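You operate a simulated robot arm through the tools that you are given. There is no shell and no other tool.

The job below is to be done with a simulated robot arm. You get a single attempt, and the scene is never put back.

## Task
Slacken both joint bolts with the socket wrench and back them off.
Fine: Wrench back in its cradle. Hands unhurt; nothing dropped, spilt, damaged or left on.

The check looks at the end state, three seconds after you hand in, the way a careful person would. Anything else that was tipped, shoved, dropped, spilled or broken makes it a failure.

## Robot
A 7-joint arm with a two-finger parallel gripper, fixed in place. Base frame: the origin is on the floor under the middle of its stand, x ahead of it, y to its left, z up; the work surface is at about z = 880. Units: mm, rad, N and s.
With the tool pointing down near the work surface it reaches from about 300 to 700 mm from the base axis. Its first joint turns from -1.152 to 1.152 rad. Payload 1.57 kg.
The TCP is the grasp point between the finger pads, 30 mm short of the fingertips. In the tool frame z runs along the fingers and y along their closing line. Largest opening 110 mm; finger width 24, thickness 12; the body of the gripper, 48 by 112 mm, starts 78 mm behind the TCP.
Orientation is that of the tool frame in the base frame, as [roll, pitch, yaw] about the fixed x, y, z axes, in that order (R = Rz(yaw) Ry(pitch) Rx(roll)). With the fingers straight down and closing along the base's y, the tool's x points along the base's -x, its y along +y and its z along -z.

## Interface
- The arm moves only by the tool move_arm. Its argument "rows" is text: rows parted by semicolons, each of 7 numbers parted by spaces: the turn, a rotation vector about the base's x, y, z in rad, then the shift along the base's x, y, z in mm, then the opening, from 0 (shut) to 1 (fully open). In form: ax ay az dx dy dz jaw; .... A call has 1 to 20 rows; each row shifts and turns the commanded pose from where the row before left it. A row lasts 0.2 s, in which the tool goes at most 50 mm and 0.15 rad; a call with a longer step from one row to the next is refused whole, and so is a gripper value outside its range. Where a pose cannot be reached the arm comes as near as it can. A force on the tool above 40 N (or 10 N above the force at the start of the call, whichever is more), or a blocked arm, ends the call early, and 0.2 s more pass. Each finger travels about 108 mm/s and halts on what it meets, pressing with about 39 N; the grip force reading is that of the motor and also rises with nothing between the fingers. The clock runs only during rows and for 0.2 s after the last one: add rows that do not move to give the fingers time. The reply holds the time, the measured pose of the TCP, the force on the tool along the base axes, the opening and the grip force, in the units named above and with some noise, with the torque about the TCP (base axes, N m) and any sound that the robot's microphone picked up.
- Cameras (640 x 400 px; columns grow to the right, rows downward): "scene" is fixed at [166.7, -390.4, 1406.5]; the picture's right is [0.77, -0.64, 0.00], its down [-0.34, -0.41, -0.85] and it looks along [0.54, 0.65, -0.53] (base axes); focal length 326 px, centre (320, 200). "wrist" rides on the gripper at [70, 16, -141] in the tool frame; the picture's right is [-0.23, 0.97, 0.00], its down [-0.85, -0.20, -0.48] and it looks along [-0.47, -0.11, 0.88] (tool axes); focal length 222 px, centre (320, 200).
- get_image(camera): a new picture of that camera. No time passes.
- point_at(camera, pixels): for up to 12 pixels [column, row] of the newest picture of that camera ("zoom" is the newest enlarged one), the place [x, y, z] in the base frame of the surface seen there, good to about 3 mm. No time passes.
- zoom(camera, box): a new picture of the part [left, top, right, bottom] of that camera's present view, enlarged. No time passes.
- close_job(): hands the job in; it is judged then, once.

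Open the gripper and draw the arm clear of the work before you hand the job in, unless the task says otherwise.

The tools are called after ">>>" as name(argument=value, ...) on one line, values as JSON. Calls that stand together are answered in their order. move_arm: Moves the arm, as the interface text tells. Its arguments: {"type":"object","properties":{"rows":{"type":"string"}},"required":["rows"]} The other tools are called the same way: get_image (camera) takes a picture; point_at (camera, pixels) gives the place of the surface under pixels of a picture; zoom (camera, box) takes an enlarged picture of a part of a camera's view; close_job () hands the job in.

At the start:

```text
time: 0.0
tcp_pos: [425.2, -213.6, 1225.4]
tool_rot: [-3.141, 0.0, -3.14]
contact_force: [-0.5, -1.1, -0.2]
torque: [-0.03, -0.02, -0.01]
finger_gap: 109.9
grip_force: 0.0
```

scene: 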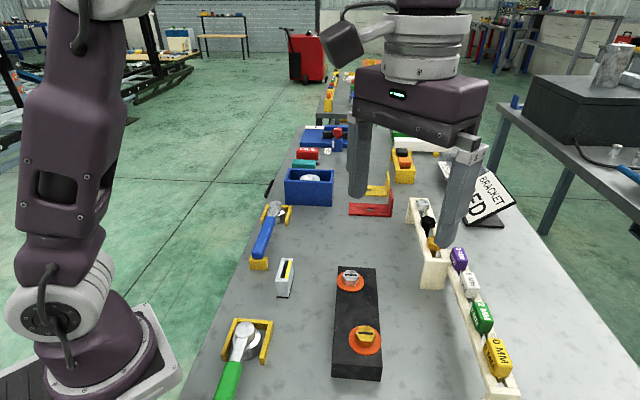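
wrist: 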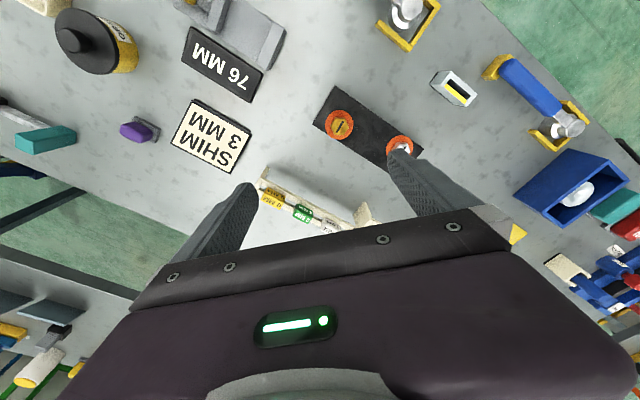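

The scene picture shows a black joint plate with two bolts (near 350,280 and 365,338), two wrenches in cradles (blue at 265,235; green at 240,355) and a socket rack on the right. I'll zoom in on these areas to read the details.

>>> zoom(camera="scene", box=[300, 250, 420, 390])

>>> zoom(camera="scene", box=[200, 190, 320, 400])

>>> zoom(camera="scene", box=[390, 180, 530, 400])

>>> zoom(camera="scene", box=[270, 90, 530, 250])

>>> zoom(camera="wrist", box=[300, 0, 640, 220])

>>> zoom(camera="wrist", box=[0, 0, 300, 200])

```text
2.86 times, centred on (360, 320) of scene
```

zoom: 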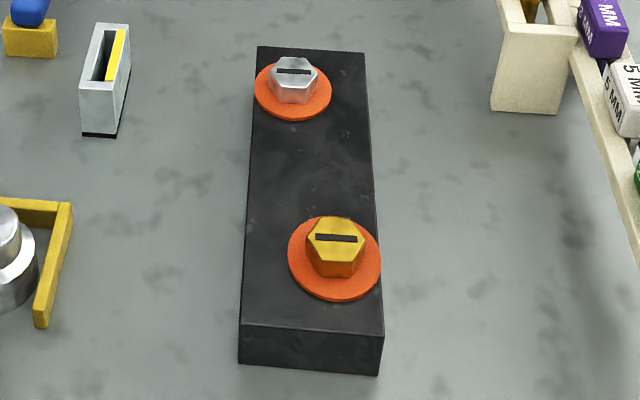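

```text
1.90 times, centred on (260, 295) of scene
```

zoom: 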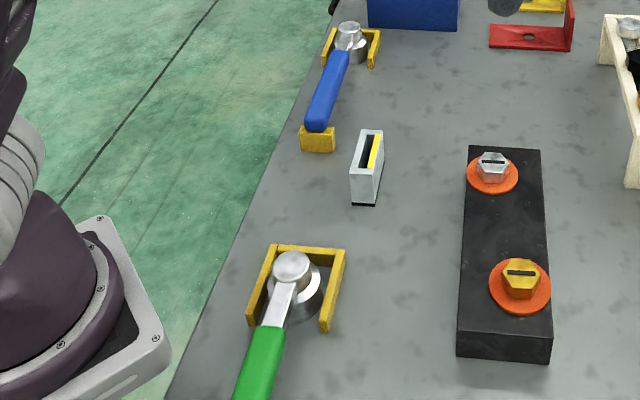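

```text
1.82 times, centred on (460, 290) of scene
```

zoom: 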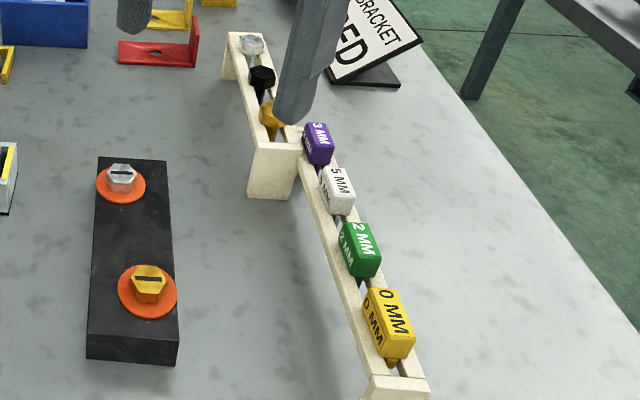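

```text
2.46 times, centred on (400, 170) of scene
```

zoom: 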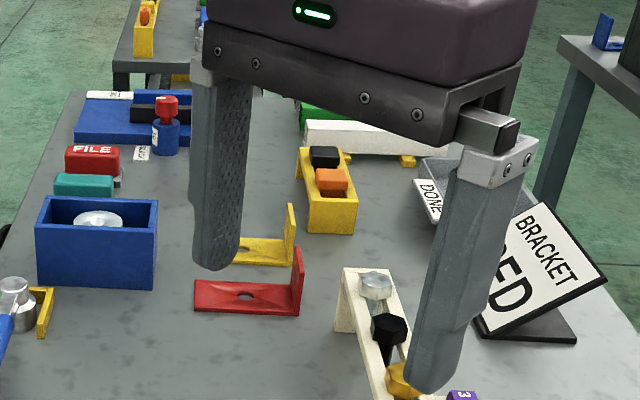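

```text
1.82 times, centred on (470, 110) of wrist
```

zoom: 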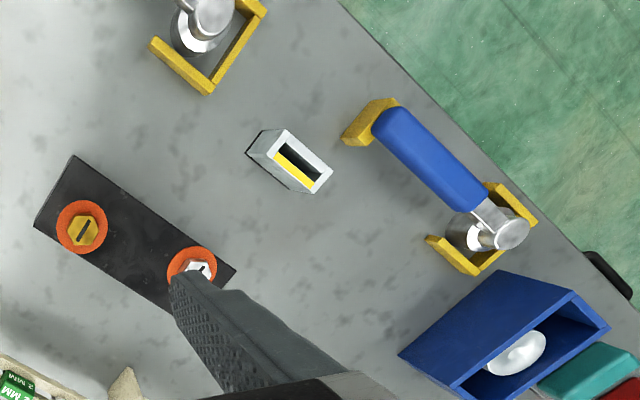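

```text
2.00 times, centred on (150, 100) of wrist
```

zoom: 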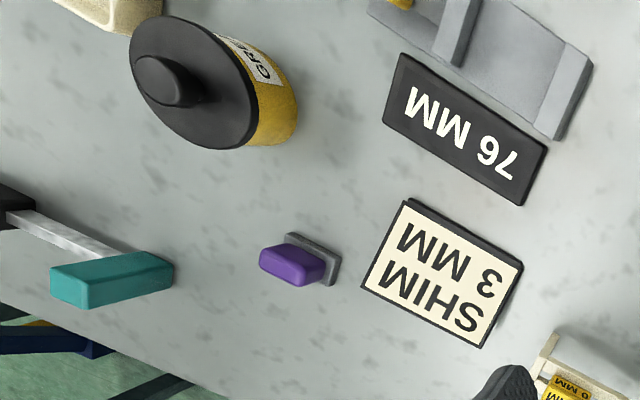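

The plate carries a silver bolt and a gold bolt, each slotted on an orange washer, and the blue and green wrenches seem to have different sockets. I'll measure the positions with point_at.

>>> zoom(camera="scene", box=[325, 255, 395, 299])

>>> point_at(camera="scene", pixels=[[351, 275], [366, 332], [350, 300], [358, 310], [337, 268], [378, 268], [334, 377], [381, 379], [268, 235], [272, 208], [246, 332], [230, 375]])

>>> zoom(camera="scene", box=[330, 315, 400, 359])

>>> zoom(camera="scene", box=[210, 310, 290, 400])

>>> zoom(camera="scene", box=[235, 190, 315, 280])

>>> zoom(camera="scene", box=[260, 245, 310, 305])

```text
9.09 times, centred on (360, 277) of scene
```

zoom: 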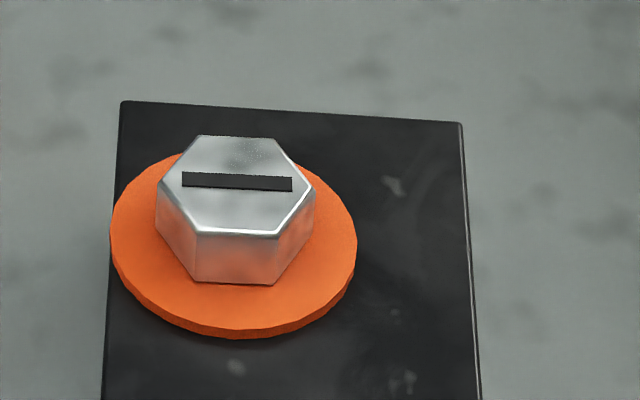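

```text
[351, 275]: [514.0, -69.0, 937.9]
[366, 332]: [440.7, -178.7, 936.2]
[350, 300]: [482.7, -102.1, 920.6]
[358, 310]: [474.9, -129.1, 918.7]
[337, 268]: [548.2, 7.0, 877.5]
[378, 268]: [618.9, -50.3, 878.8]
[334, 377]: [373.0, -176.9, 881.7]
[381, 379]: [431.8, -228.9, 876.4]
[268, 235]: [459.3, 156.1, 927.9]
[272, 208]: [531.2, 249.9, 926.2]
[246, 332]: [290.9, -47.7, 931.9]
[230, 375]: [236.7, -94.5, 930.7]
```

```text
9.09 times, centred on (365, 337) of scene
```

zoom: 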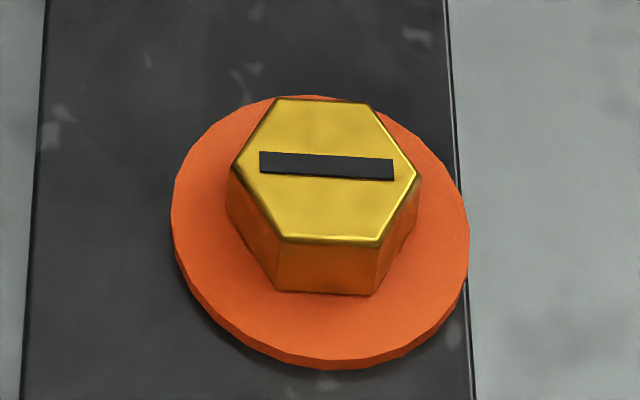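

```text
4.44 times, centred on (250, 355) of scene
```

zoom: 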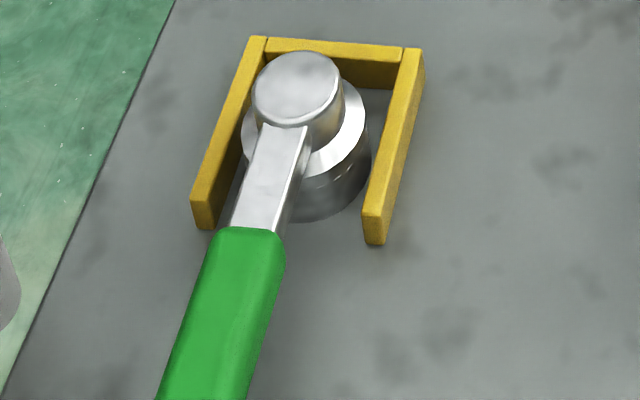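

```text
4.44 times, centred on (275, 235) of scene
```

zoom: 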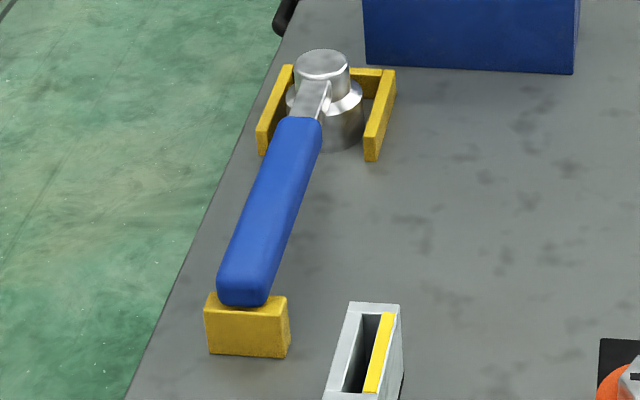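

```text
6.67 times, centred on (285, 275) of scene
```

zoom: 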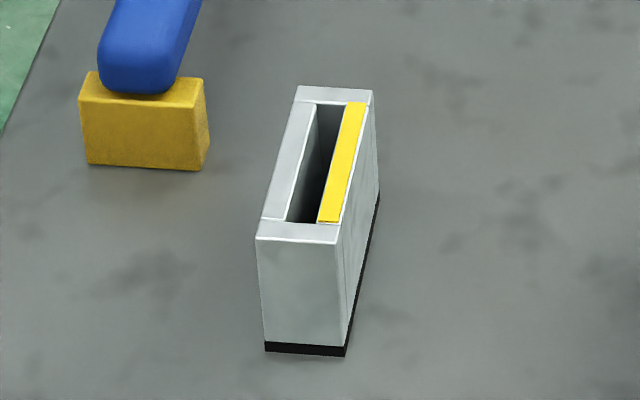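

Both bolts measure about 34 mm across corners, so they look the same size. I'll move the arm at height toward the wrenches so the wrist camera can see both closely.

>>> move_arm(rows="0 0 0 -10 45 0 1; 0 0 0 -10 45 0 1; 0 0 0 -10 45 0 1; 0 0 0 -10 45 0 1; 0 0 0 -10 40 0 1; 0 0 0 0 0 0 1")

>>> get_image(camera="wrist")

>>> get_image(camera="scene")

```text
time: 1.4
tcp_pos: [376.8, 7.2, 1225.6]
tool_rot: [3.141, -0.001, 3.141]
contact_force: [-0.3, -0.1, -0.1]
torque: [-0.01, -0.01, 0.02]
finger_gap: 110.3
grip_force: 0.2
```

```text
taken
```

wrist: 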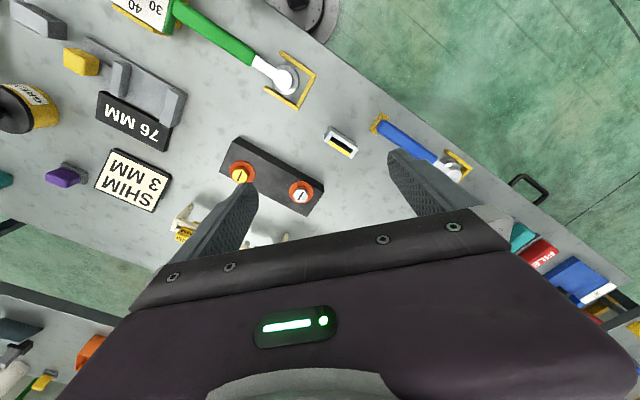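

```text
taken
```

scene: 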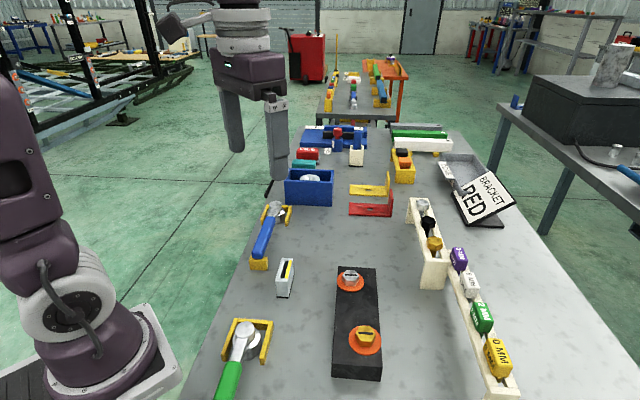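

The green tool has a board with "30 / 40" near (145,10), perhaps a torque wrench setting. I'll zoom in on that and on the blue wrench.

>>> zoom(camera="wrist", box=[60, 0, 340, 130])

>>> zoom(camera="wrist", box=[310, 90, 490, 200])

>>> zoom(camera="wrist", box=[200, 120, 340, 230])

>>> zoom(camera="scene", box=[260, 110, 520, 280])

```text
2.29 times, centred on (200, 65) of wrist
```

zoom: 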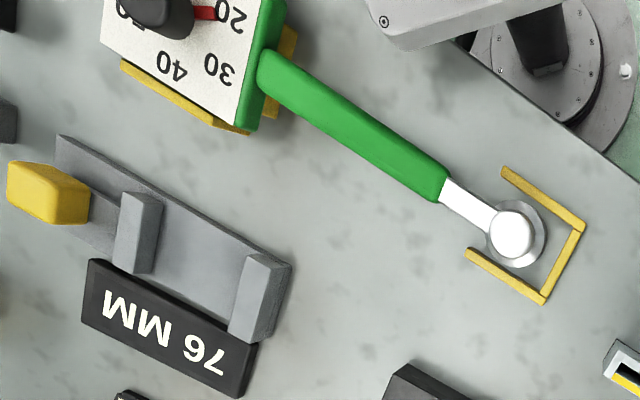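

```text
3.56 times, centred on (400, 145) of wrist
```

zoom: 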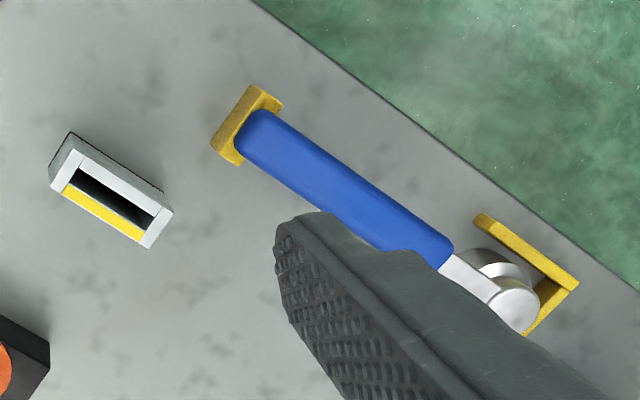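

```text
3.64 times, centred on (270, 175) of wrist
```

zoom: 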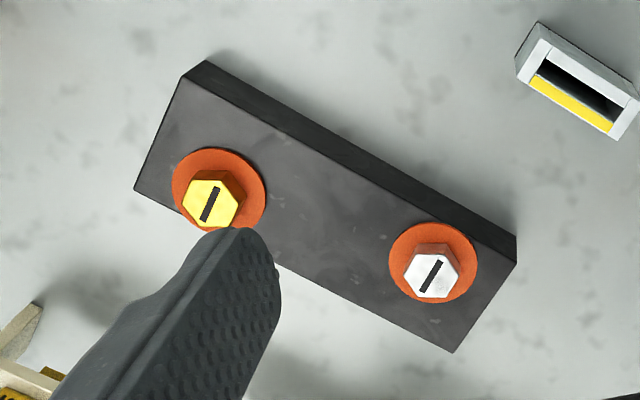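

```text
2.35 times, centred on (390, 195) of scene
```

zoom: 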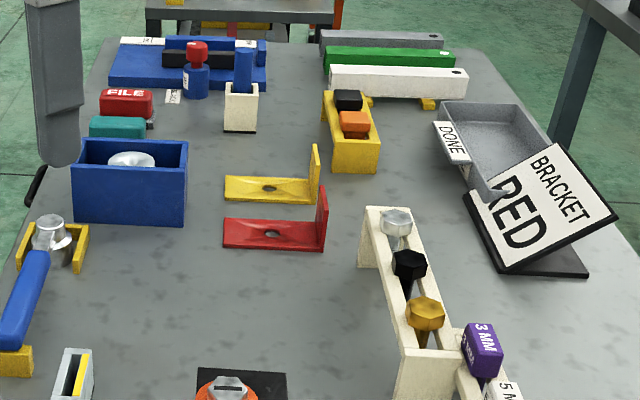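

The dial confirms that the green tool is a torque wrench, so the blue one is the socket wrench. I'll move above it for a closer view of its geometry.

>>> move_arm(rows="0 0 0 20 40 -10 1; 0 0 0 20 40 -15 1; 0 0 0 20 40 -15 1; 0 0 0 20 40 -15 1; 0 0 0 10 20 -15 1; 0 0 0 0 0 0 1")

>>> get_image(camera="wrist")

>>> get_image(camera="scene")

```text
time: 2.8
tcp_pos: [465.7, 186.9, 1155.5]
tool_rot: [3.141, 0.0, 3.14]
contact_force: [-0.9, 1.2, -0.7]
torque: [-0.02, 0.04, 0.0]
finger_gap: 110.2
grip_force: 0.2
```

```text
taken
```

wrist: 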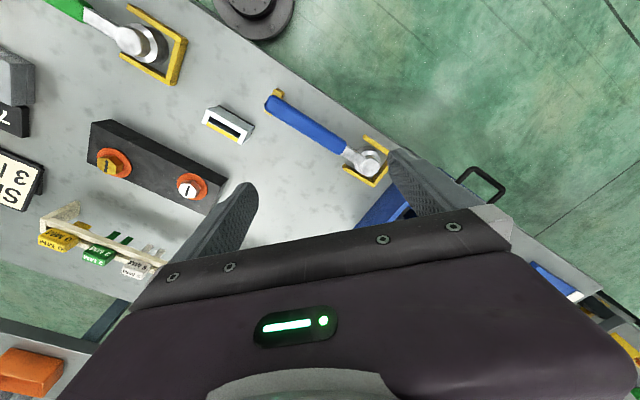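

```text
taken
```

scene: 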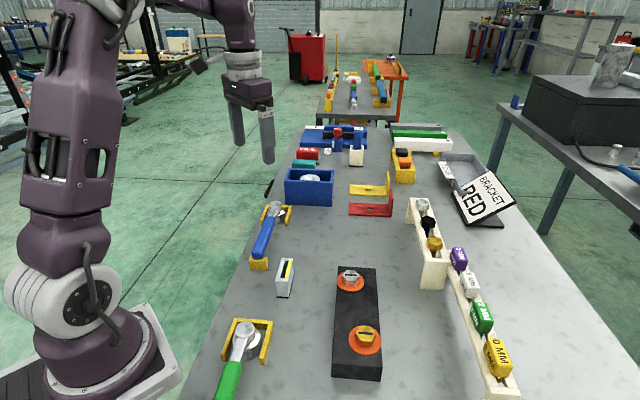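

The blue wrench is fully visible from (268,98) to (375,165). I'll zoom in and measure points along it, its cradle, and the bolts.

>>> zoom(camera="wrist", box=[250, 80, 410, 200])

>>> point_at(camera="wrist", pixels=[[271, 98], [285, 106], [300, 118], [315, 128], [330, 138], [342, 147], [354, 155], [370, 160], [376, 158], [367, 140], [384, 178], [274, 94]])

>>> zoom(camera="wrist", box=[80, 110, 240, 220])

>>> point_at(camera="wrist", pixels=[[110, 165], [189, 190], [91, 122], [231, 181], [88, 158], [216, 210], [204, 115], [247, 133], [151, 175]])

```text
3.33 times, centred on (330, 140) of wrist
```

zoom: 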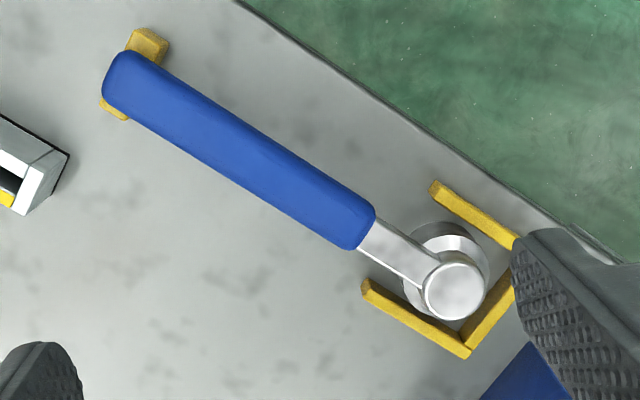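

```text
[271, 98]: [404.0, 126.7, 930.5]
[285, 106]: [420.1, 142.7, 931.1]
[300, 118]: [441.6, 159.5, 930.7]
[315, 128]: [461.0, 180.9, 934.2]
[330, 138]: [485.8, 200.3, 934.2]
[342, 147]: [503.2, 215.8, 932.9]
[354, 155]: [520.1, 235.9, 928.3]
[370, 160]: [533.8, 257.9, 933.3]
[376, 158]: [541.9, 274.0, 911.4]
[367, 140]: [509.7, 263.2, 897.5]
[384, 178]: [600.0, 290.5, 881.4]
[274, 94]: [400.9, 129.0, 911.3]
```

```text
3.64 times, centred on (160, 165) of wrist
```

zoom: 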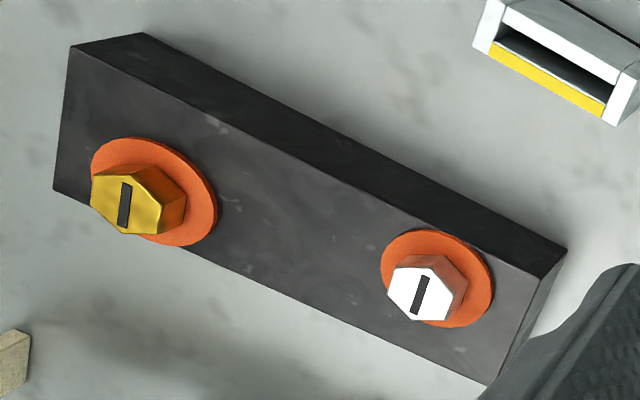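

```text
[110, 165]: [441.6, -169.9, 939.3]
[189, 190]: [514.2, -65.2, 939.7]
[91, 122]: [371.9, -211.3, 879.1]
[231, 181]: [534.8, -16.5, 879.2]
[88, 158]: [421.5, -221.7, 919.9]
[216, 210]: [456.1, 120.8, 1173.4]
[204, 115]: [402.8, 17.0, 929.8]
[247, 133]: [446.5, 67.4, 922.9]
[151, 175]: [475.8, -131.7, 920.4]
```

The handle runs from about (400,124) to the hub near (546,256) at roughly 42°, with its top at z≈933. I'll turn the gripper +42° so it closes across the handle and come down a little for precise measurements.

>>> move_arm(rows="0 0 0.147 -5 0 -10 1; 0 0 0.147 -5 0 -10 1; 0 0 0.147 -5 0 -10 0.8; 0 0 0.147 -5 0 -10 0.8; 0 0 0.147 -5 0 -10 0.7; 0 0 0 0 0 0 0.7; 0 0 0 0 0 0 0.7")

>>> get_image(camera="wrist")

>>> get_image(camera="scene")

```text
time: 4.4
tcp_pos: [440.4, 187.4, 1105.9]
tool_rot: [-3.14, -0.001, -2.407]
contact_force: [0.4, 0.0, -0.2]
torque: [0.03, 0.0, 0.02]
finger_gap: 77.2
grip_force: 0.0
```

```text
taken
```

wrist: 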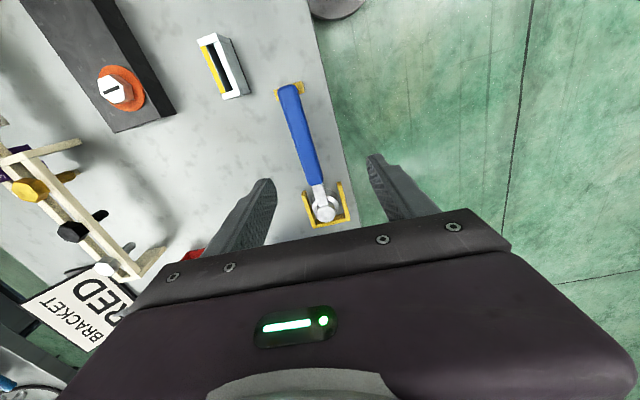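

```text
taken
```

scene: 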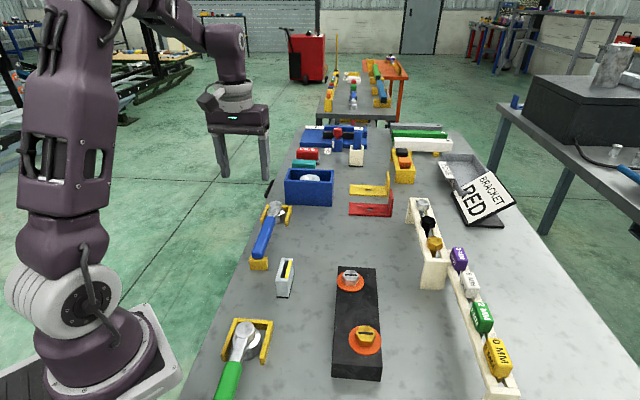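

Now the wrench runs from (288,88) to (322,213) between the fingers. I'll zoom in and measure the handle sides, hub and cradle precisely.

>>> zoom(camera="wrist", box=[250, 75, 390, 235])

>>> point_at(camera="wrist", pixels=[[289, 92], [293, 110], [299, 130], [305, 150], [310, 170], [314, 182], [318, 196], [324, 209], [327, 218], [319, 213], [331, 213], [341, 190]])

>>> point_at(camera="wrist", pixels=[[293, 140], [298, 140], [303, 140], [308, 140], [313, 140], [289, 120], [305, 120], [334, 205], [306, 200], [349, 215], [345, 200], [325, 225]])

```text
2.50 times, centred on (320, 155) of wrist
```

zoom: 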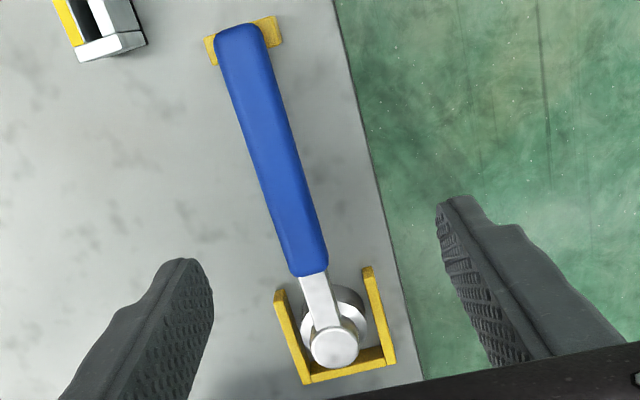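

```text
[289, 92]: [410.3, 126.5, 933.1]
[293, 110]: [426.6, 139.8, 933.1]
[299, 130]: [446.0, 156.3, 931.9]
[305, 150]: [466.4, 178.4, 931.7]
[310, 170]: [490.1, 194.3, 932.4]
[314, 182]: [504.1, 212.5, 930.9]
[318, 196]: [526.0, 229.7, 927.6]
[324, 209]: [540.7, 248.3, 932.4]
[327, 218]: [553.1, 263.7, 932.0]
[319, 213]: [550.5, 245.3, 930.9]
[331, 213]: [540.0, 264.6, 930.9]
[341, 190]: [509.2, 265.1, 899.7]
```

```text
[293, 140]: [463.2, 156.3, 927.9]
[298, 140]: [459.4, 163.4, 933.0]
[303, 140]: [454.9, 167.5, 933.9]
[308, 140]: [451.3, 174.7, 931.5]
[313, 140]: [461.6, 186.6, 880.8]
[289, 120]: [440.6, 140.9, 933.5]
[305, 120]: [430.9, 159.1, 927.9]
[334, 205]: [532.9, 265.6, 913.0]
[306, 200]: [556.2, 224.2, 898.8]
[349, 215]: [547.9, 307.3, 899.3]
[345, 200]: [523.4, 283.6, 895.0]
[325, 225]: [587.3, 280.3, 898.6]
```

Regression over the points gives the handle axis at ≈43°, hub centre ≈(546,256) and handle top ≈933. I'll close to about 55 mm, line up at (468,178), 110 mm from the hub, and come down over the handle.

>>> move_arm(rows="0 0 0.015 27.4 -9.3 0 0.55; 0 0 0 0 0 -45 0.55; 0 0 0 0 0 -45 0.55; 0 0 0 0 0 -40 0.55; 0 0 0 0 0 -20 0.55; 0 0 0 0 0 0 0.55")

>>> get_image(camera="wrist")

>>> zoom(camera="scene", box=[200, 140, 340, 300])

```text
time: 5.8
tcp_pos: [466.5, 177.6, 955.4]
tool_rot: [3.141, 0.0, -2.393]
contact_force: [0.0, 0.4, -0.5]
torque: [0.0, 0.03, 0.05]
finger_gap: 60.5
grip_force: 0.1
```

```text
taken
```

wrist: 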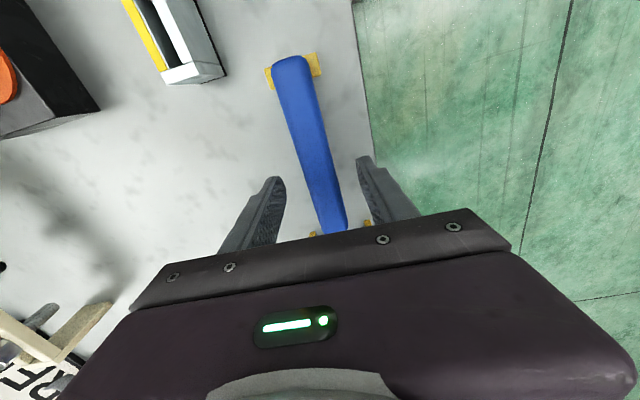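

```text
2.50 times, centred on (270, 220) of scene
```

zoom: 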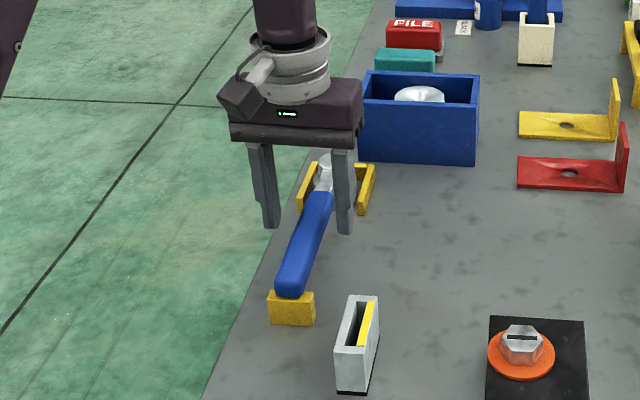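

The handle sits between the fingers with free space each side. I'll go down 23 mm and close on it.

>>> move_arm(rows="0 0 0 0 0 -23 0.55; 0 0 0 0 0 0 0.55; 0 0 0 0 0 0 0.3; 0 0 0 0 0 0 0.1; 0 0 0 0 0 0 0; 0 0 0 0 0 0 0; 0 0 0 0 0 0 0")

>>> get_image(camera="wrist")

>>> zoom(camera="scene", box=[200, 140, 340, 300])

```text
time: 7.4
tcp_pos: [468.2, 177.5, 931.9]
tool_rot: [-3.141, 0.0, -2.392]
contact_force: [-5.2, 6.3, -0.1]
torque: [0.16, 0.12, 0.91]
finger_gap: 25.6
grip_force: 36.7
```

```text
taken
```

wrist: 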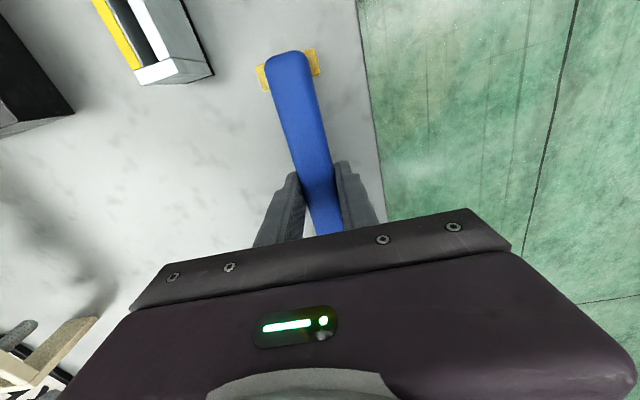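

```text
2.50 times, centred on (270, 220) of scene
```

zoom: 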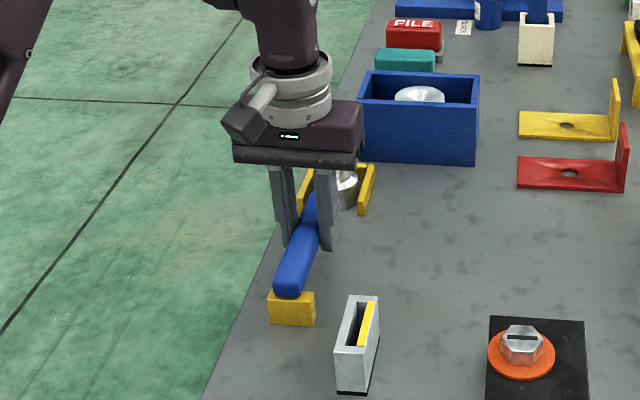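

Gripped with a 25.6 mm gap and 36.7 N. I'll lift straight up in small steps, watching the force readings.

>>> move_arm(rows="0 0 0 0 0 10 0; 0 0 0 0 0 15 0; 0 0 0 0 0 25 0; 0 0 0 0 0 30 0; 0 0 0 0 0 30 0; 0 0 0 0 0 0 0; 0 0 0 0 0 0 0")

>>> get_image(camera="wrist")

>>> zoom(camera="scene", box=[200, 120, 340, 280])

```text
time: 9.0
tcp_pos: [467.6, 177.3, 1042.5]
tool_rot: [3.141, 0.0, -2.393]
contact_force: [0.5, 0.6, -4.2]
torque: [-0.12, 0.11, 0.0]
finger_gap: 25.8
grip_force: 36.9
```

```text
taken
```

wrist: 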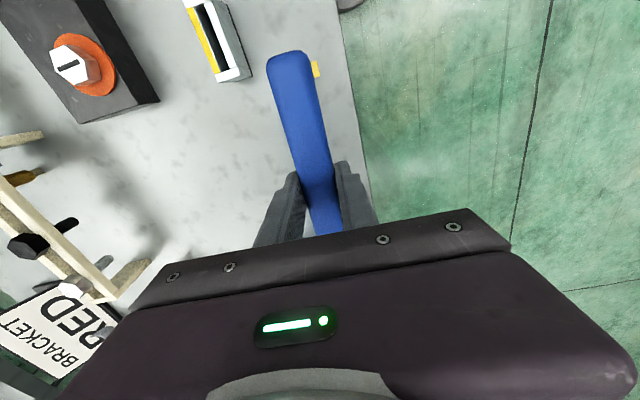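

```text
2.50 times, centred on (270, 200) of scene
```

zoom: 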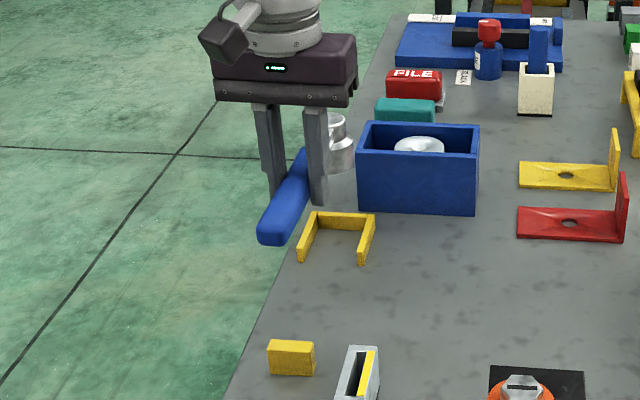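

Lifted cleanly: weight about 4.2 N and almost no moment, so the grip is close to the balance point. I'll look at the head from the scene camera to get the socket height and the hub position relative to the TCP.

>>> zoom(camera="scene", box=[245, 150, 305, 230])

>>> point_at(camera="zoom", pixels=[[355, 45], [365, 140], [365, 85], [370, 115], [345, 70], [240, 240], [240, 300], [290, 320], [400, 340]])

>>> zoom(camera="wrist", box=[20, 10, 180, 130])

>>> point_at(camera="wrist", pixels=[[285, 60], [293, 85], [300, 110], [310, 150], [316, 180], [320, 200], [75, 67], [60, 68], [85, 66]])

```text
5.00 times, centred on (275, 190) of scene
```

zoom: 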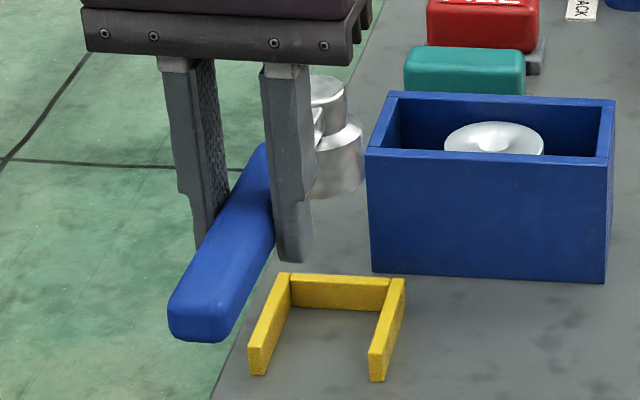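

```text
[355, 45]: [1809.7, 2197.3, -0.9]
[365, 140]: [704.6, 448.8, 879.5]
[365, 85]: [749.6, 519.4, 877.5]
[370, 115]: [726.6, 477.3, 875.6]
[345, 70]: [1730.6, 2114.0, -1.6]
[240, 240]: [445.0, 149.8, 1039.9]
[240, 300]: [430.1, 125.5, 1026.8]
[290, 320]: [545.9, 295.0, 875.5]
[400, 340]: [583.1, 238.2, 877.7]
```

```text
3.33 times, centred on (100, 70) of wrist
```

zoom: 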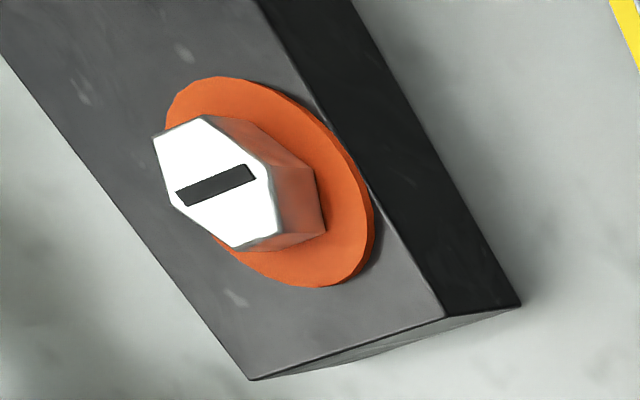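

```text
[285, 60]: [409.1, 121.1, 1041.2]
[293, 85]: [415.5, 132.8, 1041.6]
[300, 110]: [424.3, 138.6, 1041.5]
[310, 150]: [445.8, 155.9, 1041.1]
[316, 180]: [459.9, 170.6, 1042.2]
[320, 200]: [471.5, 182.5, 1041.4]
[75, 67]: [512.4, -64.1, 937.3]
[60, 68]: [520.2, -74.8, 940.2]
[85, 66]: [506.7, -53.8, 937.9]
```

The handle top is level (1041 along its length), so nothing has tilted. I'll measure the socket body and its bottom edge, visible around (335,150–195) in the zoom.

>>> zoom(camera="scene", box=[260, 155, 300, 195])

>>> point_at(camera="zoom", pixels=[[335, 50], [330, 35], [340, 150], [340, 215], [330, 230], [360, 215], [380, 200], [300, 235]])

```text
10.00 times, centred on (280, 175) of scene
```

zoom: 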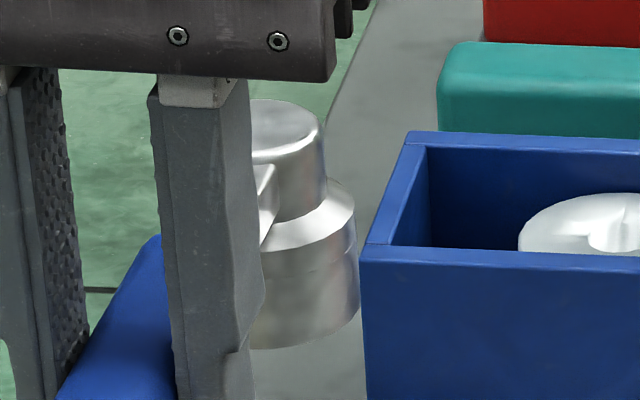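

```text
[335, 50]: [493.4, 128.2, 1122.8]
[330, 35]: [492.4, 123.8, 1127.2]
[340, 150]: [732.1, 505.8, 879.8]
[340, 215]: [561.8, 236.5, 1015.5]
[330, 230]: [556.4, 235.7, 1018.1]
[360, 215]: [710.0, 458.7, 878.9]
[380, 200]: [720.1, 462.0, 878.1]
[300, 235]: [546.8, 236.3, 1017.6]
```

>>> point_at(camera="zoom", pixels=[[285, 120], [300, 140], [270, 115], [295, 270], [295, 300], [295, 335], [340, 300], [350, 250], [350, 300], [270, 342], [310, 180], [340, 315]])

```text
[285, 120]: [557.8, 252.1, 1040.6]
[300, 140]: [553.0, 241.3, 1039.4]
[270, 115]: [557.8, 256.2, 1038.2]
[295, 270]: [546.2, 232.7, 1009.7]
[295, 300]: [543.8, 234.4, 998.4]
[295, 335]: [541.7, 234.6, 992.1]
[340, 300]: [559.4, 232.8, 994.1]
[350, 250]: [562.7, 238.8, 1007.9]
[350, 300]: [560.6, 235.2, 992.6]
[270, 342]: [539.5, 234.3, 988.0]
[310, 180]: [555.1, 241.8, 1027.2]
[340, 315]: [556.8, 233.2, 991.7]
```

The socket bottom is about 52 mm below the TCP and the hub about 110 mm ahead of it. I'll raise the wrench, turn it −55° and carry it to a hover over the silver bolt near (514,−66).

>>> move_arm(rows="0 0 0 0 0 30 0; 0 0 0 0 0 30 0; 0 0 -0.06 -4 -15 0 0; 0 0 -0.13 -8 -30 0 0; 0 0 -0.13 -8.7 -32 0 0; 0 0 -0.13 -9 -32 0 0; 0 0 -0.13 -9 -32 0 0; 0 0 -0.13 -9 -32 0 0; 0 0 -0.13 -8 -30 0 0; 0 0 -0.118 -6 -17.1 0 0; 0 0 0 0 0 0 0; 0 0 0 0 0 0 0")

>>> get_image(camera="scene")

>>> get_image(camera="wrist")

```text
time: 11.6
tcp_pos: [406.5, -42.6, 1102.7]
tool_rot: [-3.141, 0.0, 2.933]
contact_force: [-0.1, 0.0, -3.8]
torque: [0.02, 0.18, 0.03]
finger_gap: 25.5
grip_force: 37.3
```

```text
taken
```

scene: 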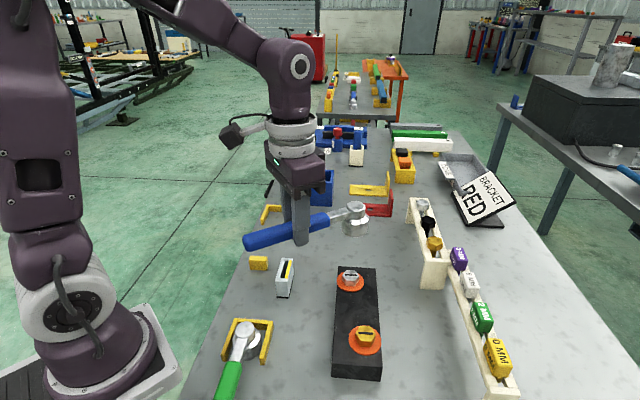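

```text
taken
```

wrist: 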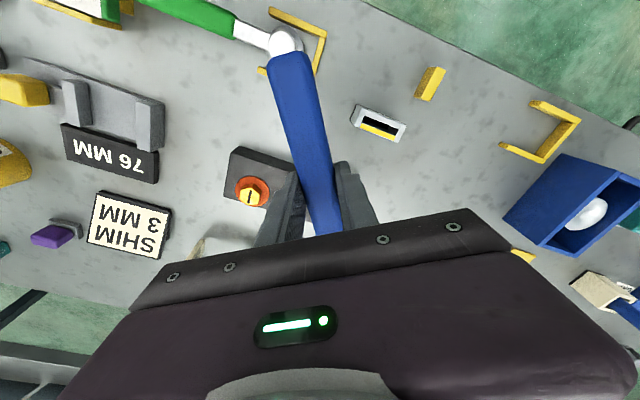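

The hub is at about (357,210) and the silver bolt at (350,277). I'll sample a ring of points on the hub top and on the bolt top to get their centres.

>>> zoom(camera="scene", box=[320, 190, 400, 240])

>>> zoom(camera="scene", box=[320, 255, 384, 295])

```text
8.00 times, centred on (360, 215) of scene
```

zoom: 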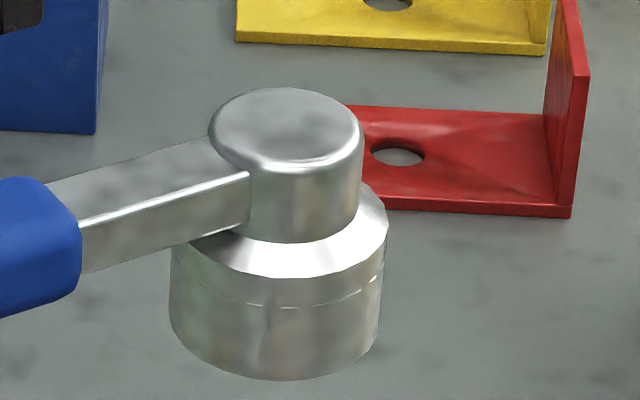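

```text
10.00 times, centred on (352, 275) of scene
```

zoom: 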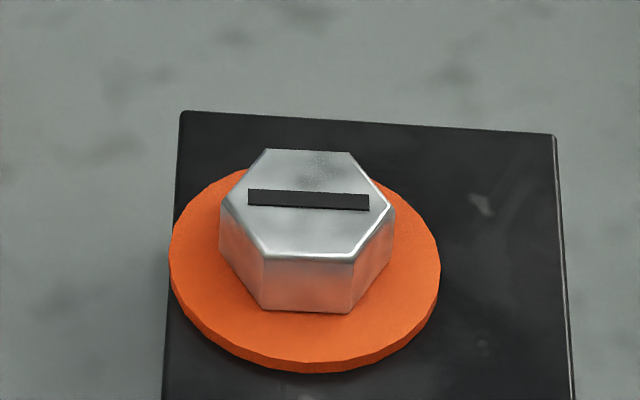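

>>> point_at(camera="zoom", pixels=[[270, 207], [347, 207], [289, 175], [328, 175], [289, 240], [328, 240], [260, 190], [357, 224], [260, 224], [357, 190], [308, 170], [308, 244]])

>>> zoom(camera="scene", box=[320, 190, 400, 240])

>>> point_at(camera="zoom", pixels=[[286, 100], [286, 155], [235, 127], [337, 127], [255, 105], [317, 105], [255, 148], [317, 148], [286, 127], [270, 127], [302, 127], [286, 115]])

>>> point_at(camera="zoom", pixels=[[275, 372], [190, 340], [360, 345], [275, 330], [180, 290], [370, 290], [230, 365], [320, 368], [110, 200], [150, 190], [200, 175], [100, 230]])

```text
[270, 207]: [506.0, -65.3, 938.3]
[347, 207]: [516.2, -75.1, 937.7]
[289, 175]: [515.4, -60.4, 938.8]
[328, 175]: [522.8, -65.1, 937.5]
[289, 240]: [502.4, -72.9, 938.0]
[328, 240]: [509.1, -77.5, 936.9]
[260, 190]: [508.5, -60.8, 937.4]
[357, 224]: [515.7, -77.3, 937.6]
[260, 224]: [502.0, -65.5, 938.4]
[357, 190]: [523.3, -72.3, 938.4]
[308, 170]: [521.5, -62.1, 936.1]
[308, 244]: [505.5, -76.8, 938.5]
```

```text
8.00 times, centred on (360, 215) of scene
```

zoom: 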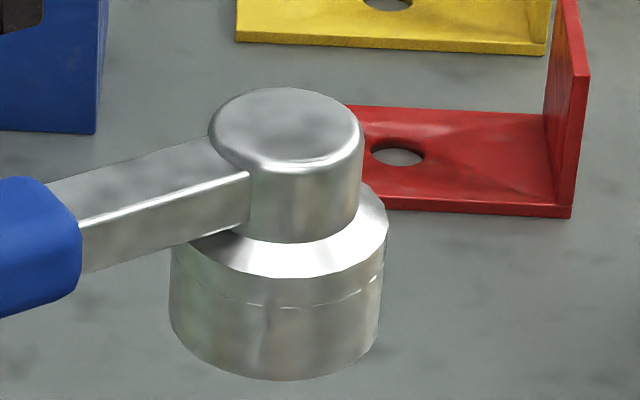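

```text
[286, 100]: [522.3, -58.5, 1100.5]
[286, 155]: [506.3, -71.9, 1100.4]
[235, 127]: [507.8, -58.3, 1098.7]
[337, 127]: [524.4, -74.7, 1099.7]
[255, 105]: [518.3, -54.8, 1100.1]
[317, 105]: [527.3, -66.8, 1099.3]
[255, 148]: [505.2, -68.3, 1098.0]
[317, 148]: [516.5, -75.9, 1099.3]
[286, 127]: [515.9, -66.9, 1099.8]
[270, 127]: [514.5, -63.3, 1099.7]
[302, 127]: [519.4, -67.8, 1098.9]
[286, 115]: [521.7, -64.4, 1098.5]
```

```text
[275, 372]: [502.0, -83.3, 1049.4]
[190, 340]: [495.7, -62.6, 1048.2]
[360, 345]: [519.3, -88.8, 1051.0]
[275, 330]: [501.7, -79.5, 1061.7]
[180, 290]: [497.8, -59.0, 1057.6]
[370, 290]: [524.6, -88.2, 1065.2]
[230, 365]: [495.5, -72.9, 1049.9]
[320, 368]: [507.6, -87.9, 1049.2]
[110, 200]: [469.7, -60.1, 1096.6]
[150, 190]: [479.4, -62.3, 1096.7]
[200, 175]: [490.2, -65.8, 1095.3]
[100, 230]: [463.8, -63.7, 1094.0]
```

Averaging gives bolt centre ≈(512.4,−69.3,938) and hub centre ≈(516.1,−66.2), so the hub is 112.6 mm ahead of the TCP. I'll shift (−3.2,−1.0), turn −1° and come down so the socket stops about 9 mm above the bolt head.

>>> move_arm(rows="0 0 -0.018 -3.2 -1.0 0 0; 0 0 0 0 0 -40 0; 0 0 0 0 0 -40 0; 0 0 0 0 0 -22.4 0; 0 0 0 0 0 0 0; 0 0 0 0 0 0 0")

>>> zoom(camera="scene", box=[310, 230, 390, 300])

```text
time: 13.0
tcp_pos: [402.8, -43.2, 999.2]
tool_rot: [-3.141, 0.001, 2.916]
contact_force: [-0.4, 0.7, -4.3]
torque: [0.03, 0.18, -0.01]
finger_gap: 25.5
grip_force: 36.8
```

```text
5.71 times, centred on (350, 265) of scene
```

zoom: 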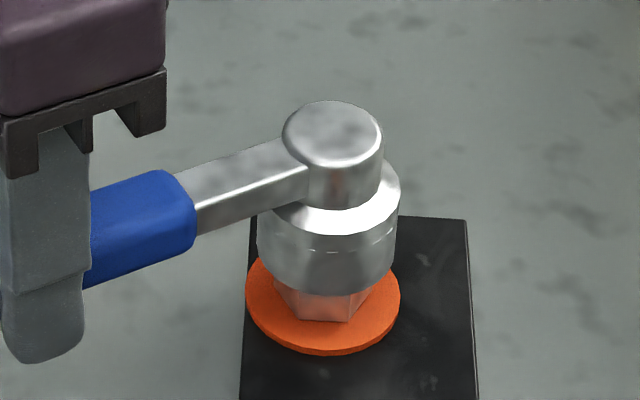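

The socket appears right above the hex. I'll sample the hub top again at this height to check the centring.

>>> point_at(camera="zoom", pixels=[[332, 110], [332, 152], [296, 131], [368, 131], [310, 115], [354, 115], [310, 149], [354, 149], [332, 131], [322, 131], [342, 131], [332, 122]])

>>> point_at(camera="zoom", pixels=[[327, 290], [290, 285], [362, 283], [263, 262], [390, 260], [327, 285], [320, 345], [252, 300], [395, 305], [330, 349], [322, 315], [345, 315]])

```text
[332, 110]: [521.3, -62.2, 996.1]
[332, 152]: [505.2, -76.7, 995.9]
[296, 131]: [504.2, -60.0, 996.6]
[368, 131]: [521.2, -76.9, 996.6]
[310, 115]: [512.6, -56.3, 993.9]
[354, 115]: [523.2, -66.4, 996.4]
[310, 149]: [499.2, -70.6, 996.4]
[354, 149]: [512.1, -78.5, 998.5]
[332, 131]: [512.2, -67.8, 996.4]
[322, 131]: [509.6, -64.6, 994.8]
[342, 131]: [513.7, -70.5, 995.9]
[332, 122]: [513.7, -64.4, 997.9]
```

```text
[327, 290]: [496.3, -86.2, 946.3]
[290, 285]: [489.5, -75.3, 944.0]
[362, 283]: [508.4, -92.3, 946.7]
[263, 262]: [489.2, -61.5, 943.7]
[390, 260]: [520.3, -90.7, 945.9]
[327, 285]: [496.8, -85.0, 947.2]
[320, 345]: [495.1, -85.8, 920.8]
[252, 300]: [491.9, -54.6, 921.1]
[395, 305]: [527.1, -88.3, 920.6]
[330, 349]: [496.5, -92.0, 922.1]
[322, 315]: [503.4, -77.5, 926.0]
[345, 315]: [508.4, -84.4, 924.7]
```

Hub (512.4,−68.5) against bolt (512.4,−69.3) is within about 1 mm. I'll lower gently in 2 mm steps and watch for contact.

>>> move_arm(rows="0 0 0 0 -0.5 -5 0; 0 0 0 0 0 -2 0; 0 0 0 0 0 -2 0; 0 0 0 0 0 -2 0; 0 0 0 0 0 0 0")

```text
time: 14.2
tcp_pos: [402.8, -42.8, 989.2]
tool_rot: [3.141, -0.001, 2.915]
contact_force: [-0.1, 0.1, -4.0]
torque: [0.05, 0.17, -0.04]
finger_gap: 25.7
grip_force: 36.6
```

No contact at TCP z=989, so the socket may be entering. I continue down in 2 mm steps.

>>> move_arm(rows="0 0 0 0 0 -2 0; 0 0 0 0 0 -2 0; 0 0 0 0 0 -2 0; 0 0 0 0 0 0 0")

>>> zoom(camera="scene", box=[310, 230, 390, 300])

```text
time: 15.2
tcp_pos: [403.5, -45.0, 983.6]
tool_rot: [3.141, 0.001, 2.915]
contact_force: [-0.3, 0.4, -4.2]
torque: [0.02, 0.16, 0.04]
finger_gap: 25.6
grip_force: 36.9
```

```text
5.71 times, centred on (350, 265) of scene
```

zoom: 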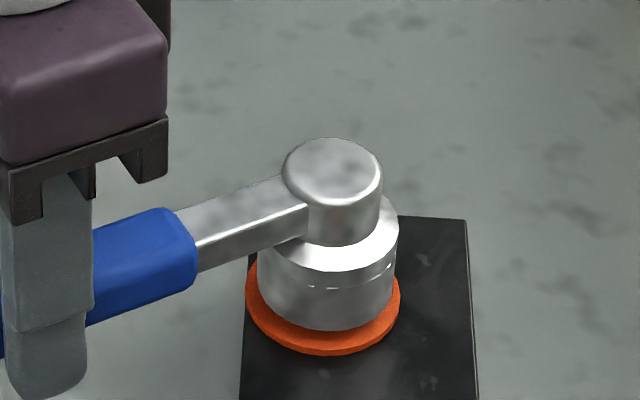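

The socket has slid over the hex with no contact force. I'll go on down until it seats lightly near the washer.

>>> move_arm(rows="0 0 0 0 0 -2 0; 0 0 0 0 0 -1.5 0; 0 0 0 0 0 -1 0; 0 0 0 0 0 0 0")

>>> zoom(camera="scene", box=[310, 230, 390, 300])

```text
time: 16.2
tcp_pos: [403.2, -45.4, 978.1]
tool_rot: [-3.141, 0.0, 2.915]
contact_force: [0.1, -0.8, -4.4]
torque: [0.05, 0.15, 0.0]
finger_gap: 25.5
grip_force: 37.0
```

```text
5.71 times, centred on (350, 265) of scene
```

zoom: 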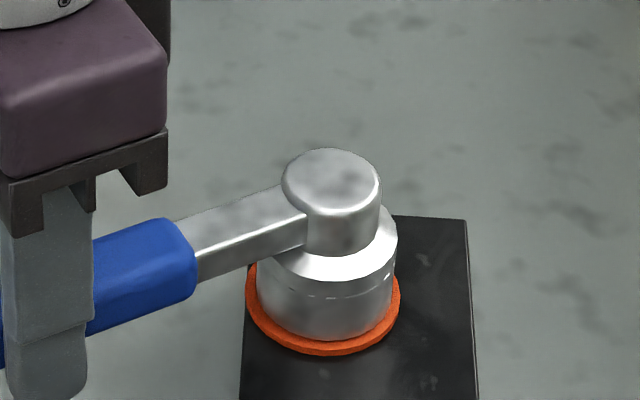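

The socket is now fully over the hex (TCP z≈978) with no side load. Before turning I'll check the height and position of the rack and other items near the swing path.

>>> get_image(camera="scene")

>>> point_at(camera="scene", pixels=[[408, 203], [422, 203], [428, 222], [434, 240], [433, 262], [433, 287], [450, 290], [458, 258], [470, 285], [482, 315], [497, 355], [510, 380]])

>>> point_at(camera="scene", pixels=[[285, 265], [290, 262], [280, 290], [258, 262], [270, 325], [250, 325], [372, 208], [388, 195], [366, 330], [358, 335], [374, 335], [366, 340]])

```text
taken
```

scene: 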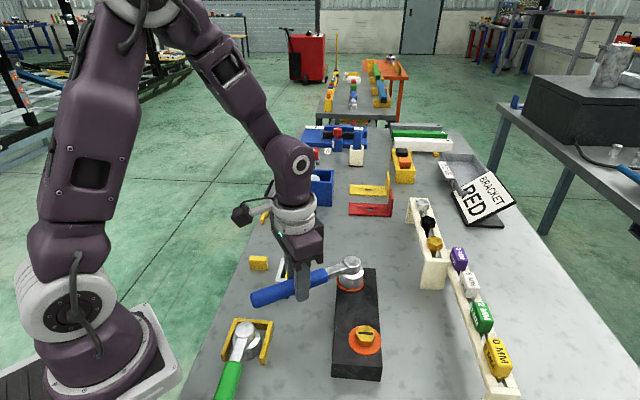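

```text
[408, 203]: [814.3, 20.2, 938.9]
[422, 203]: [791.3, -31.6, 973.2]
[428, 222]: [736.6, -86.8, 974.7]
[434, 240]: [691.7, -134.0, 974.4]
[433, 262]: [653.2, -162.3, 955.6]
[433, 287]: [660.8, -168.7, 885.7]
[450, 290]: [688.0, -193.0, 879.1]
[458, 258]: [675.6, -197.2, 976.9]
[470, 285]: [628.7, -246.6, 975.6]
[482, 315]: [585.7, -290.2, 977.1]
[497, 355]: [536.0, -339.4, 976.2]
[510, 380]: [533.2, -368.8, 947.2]
```

```text
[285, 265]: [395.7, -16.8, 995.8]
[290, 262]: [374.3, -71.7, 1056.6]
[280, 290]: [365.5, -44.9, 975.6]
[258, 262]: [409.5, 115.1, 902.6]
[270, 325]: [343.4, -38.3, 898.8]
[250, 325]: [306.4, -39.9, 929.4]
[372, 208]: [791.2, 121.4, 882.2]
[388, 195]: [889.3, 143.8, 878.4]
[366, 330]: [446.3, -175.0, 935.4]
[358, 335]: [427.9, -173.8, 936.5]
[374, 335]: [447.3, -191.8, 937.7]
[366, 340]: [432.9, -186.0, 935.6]
```

The rack tops (z≈977) start past x≈640, so the swing stays clear. I'll start turning counter-clockwise about the bolt in small 0.05 rad steps to feel the breakaway torque.

>>> move_arm(rows="0 0 0.05 -1.13 -5.52 0 0; 0 0 0.05 -0.85 -5.56 0 0; 0 0 0.05 -0.58 -5.60 0 0; 0 0 0.05 -0.29 -5.62 0 0; 0 0 0 0 0 0 0")

>>> zoom(camera="scene", box=[300, 230, 400, 300])

```text
time: 17.4
tcp_pos: [401.4, -65.9, 978.2]
tool_rot: [3.141, 0.0, 3.116]
contact_force: [0.6, -0.2, -3.5]
torque: [0.0, 0.17, -0.55]
finger_gap: 25.5
grip_force: 36.9
```

```text
5.71 times, centred on (350, 265) of scene
```

zoom: 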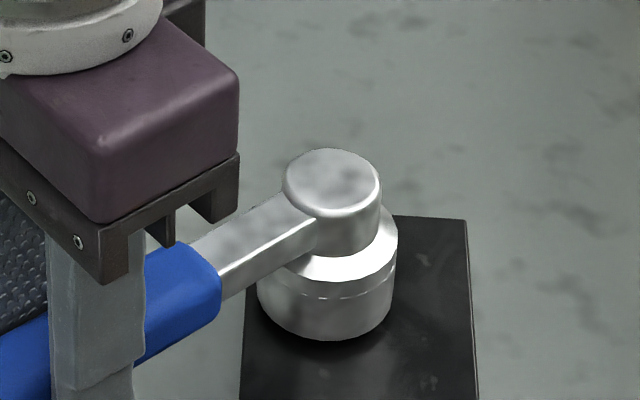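

The bolt turned freely with little torque (−0.55 N·m), and the orange disc is no longer visible under the socket, which may be the tightness indicator changing. I'll keep turning counter-clockwise to back it off.

>>> move_arm(rows="0 0 0.1 0.26 -11.25 0 0; 0 0 0.1 1.38 -11.17 0 0; 0 0 0.1 2.49 -10.98 0 0; 0 0 0.1 3.58 -10.67 0 0; 0 0 0 0 0 0 0")

>>> get_image(camera="scene")

>>> zoom(camera="scene", box=[310, 240, 400, 300])

```text
time: 18.6
tcp_pos: [408.0, -110.3, 978.0]
tool_rot: [-3.142, 0.001, -2.767]
contact_force: [0.9, 0.4, -4.2]
torque: [-0.07, 0.16, -0.02]
finger_gap: 25.5
grip_force: 37.0
```

```text
taken
```

scene: 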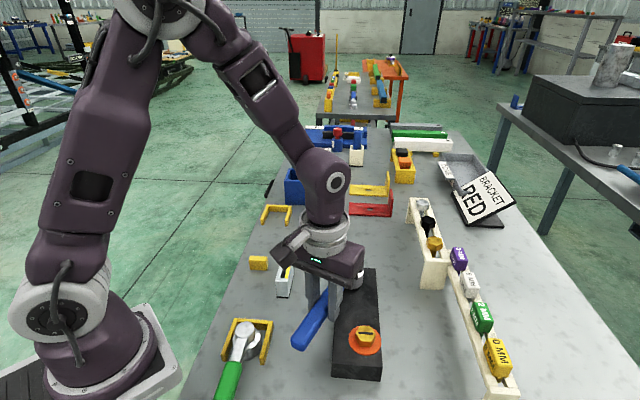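

```text
6.67 times, centred on (355, 270) of scene
```

zoom: 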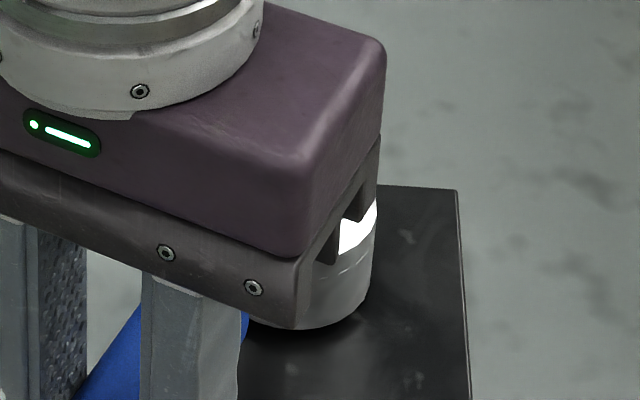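

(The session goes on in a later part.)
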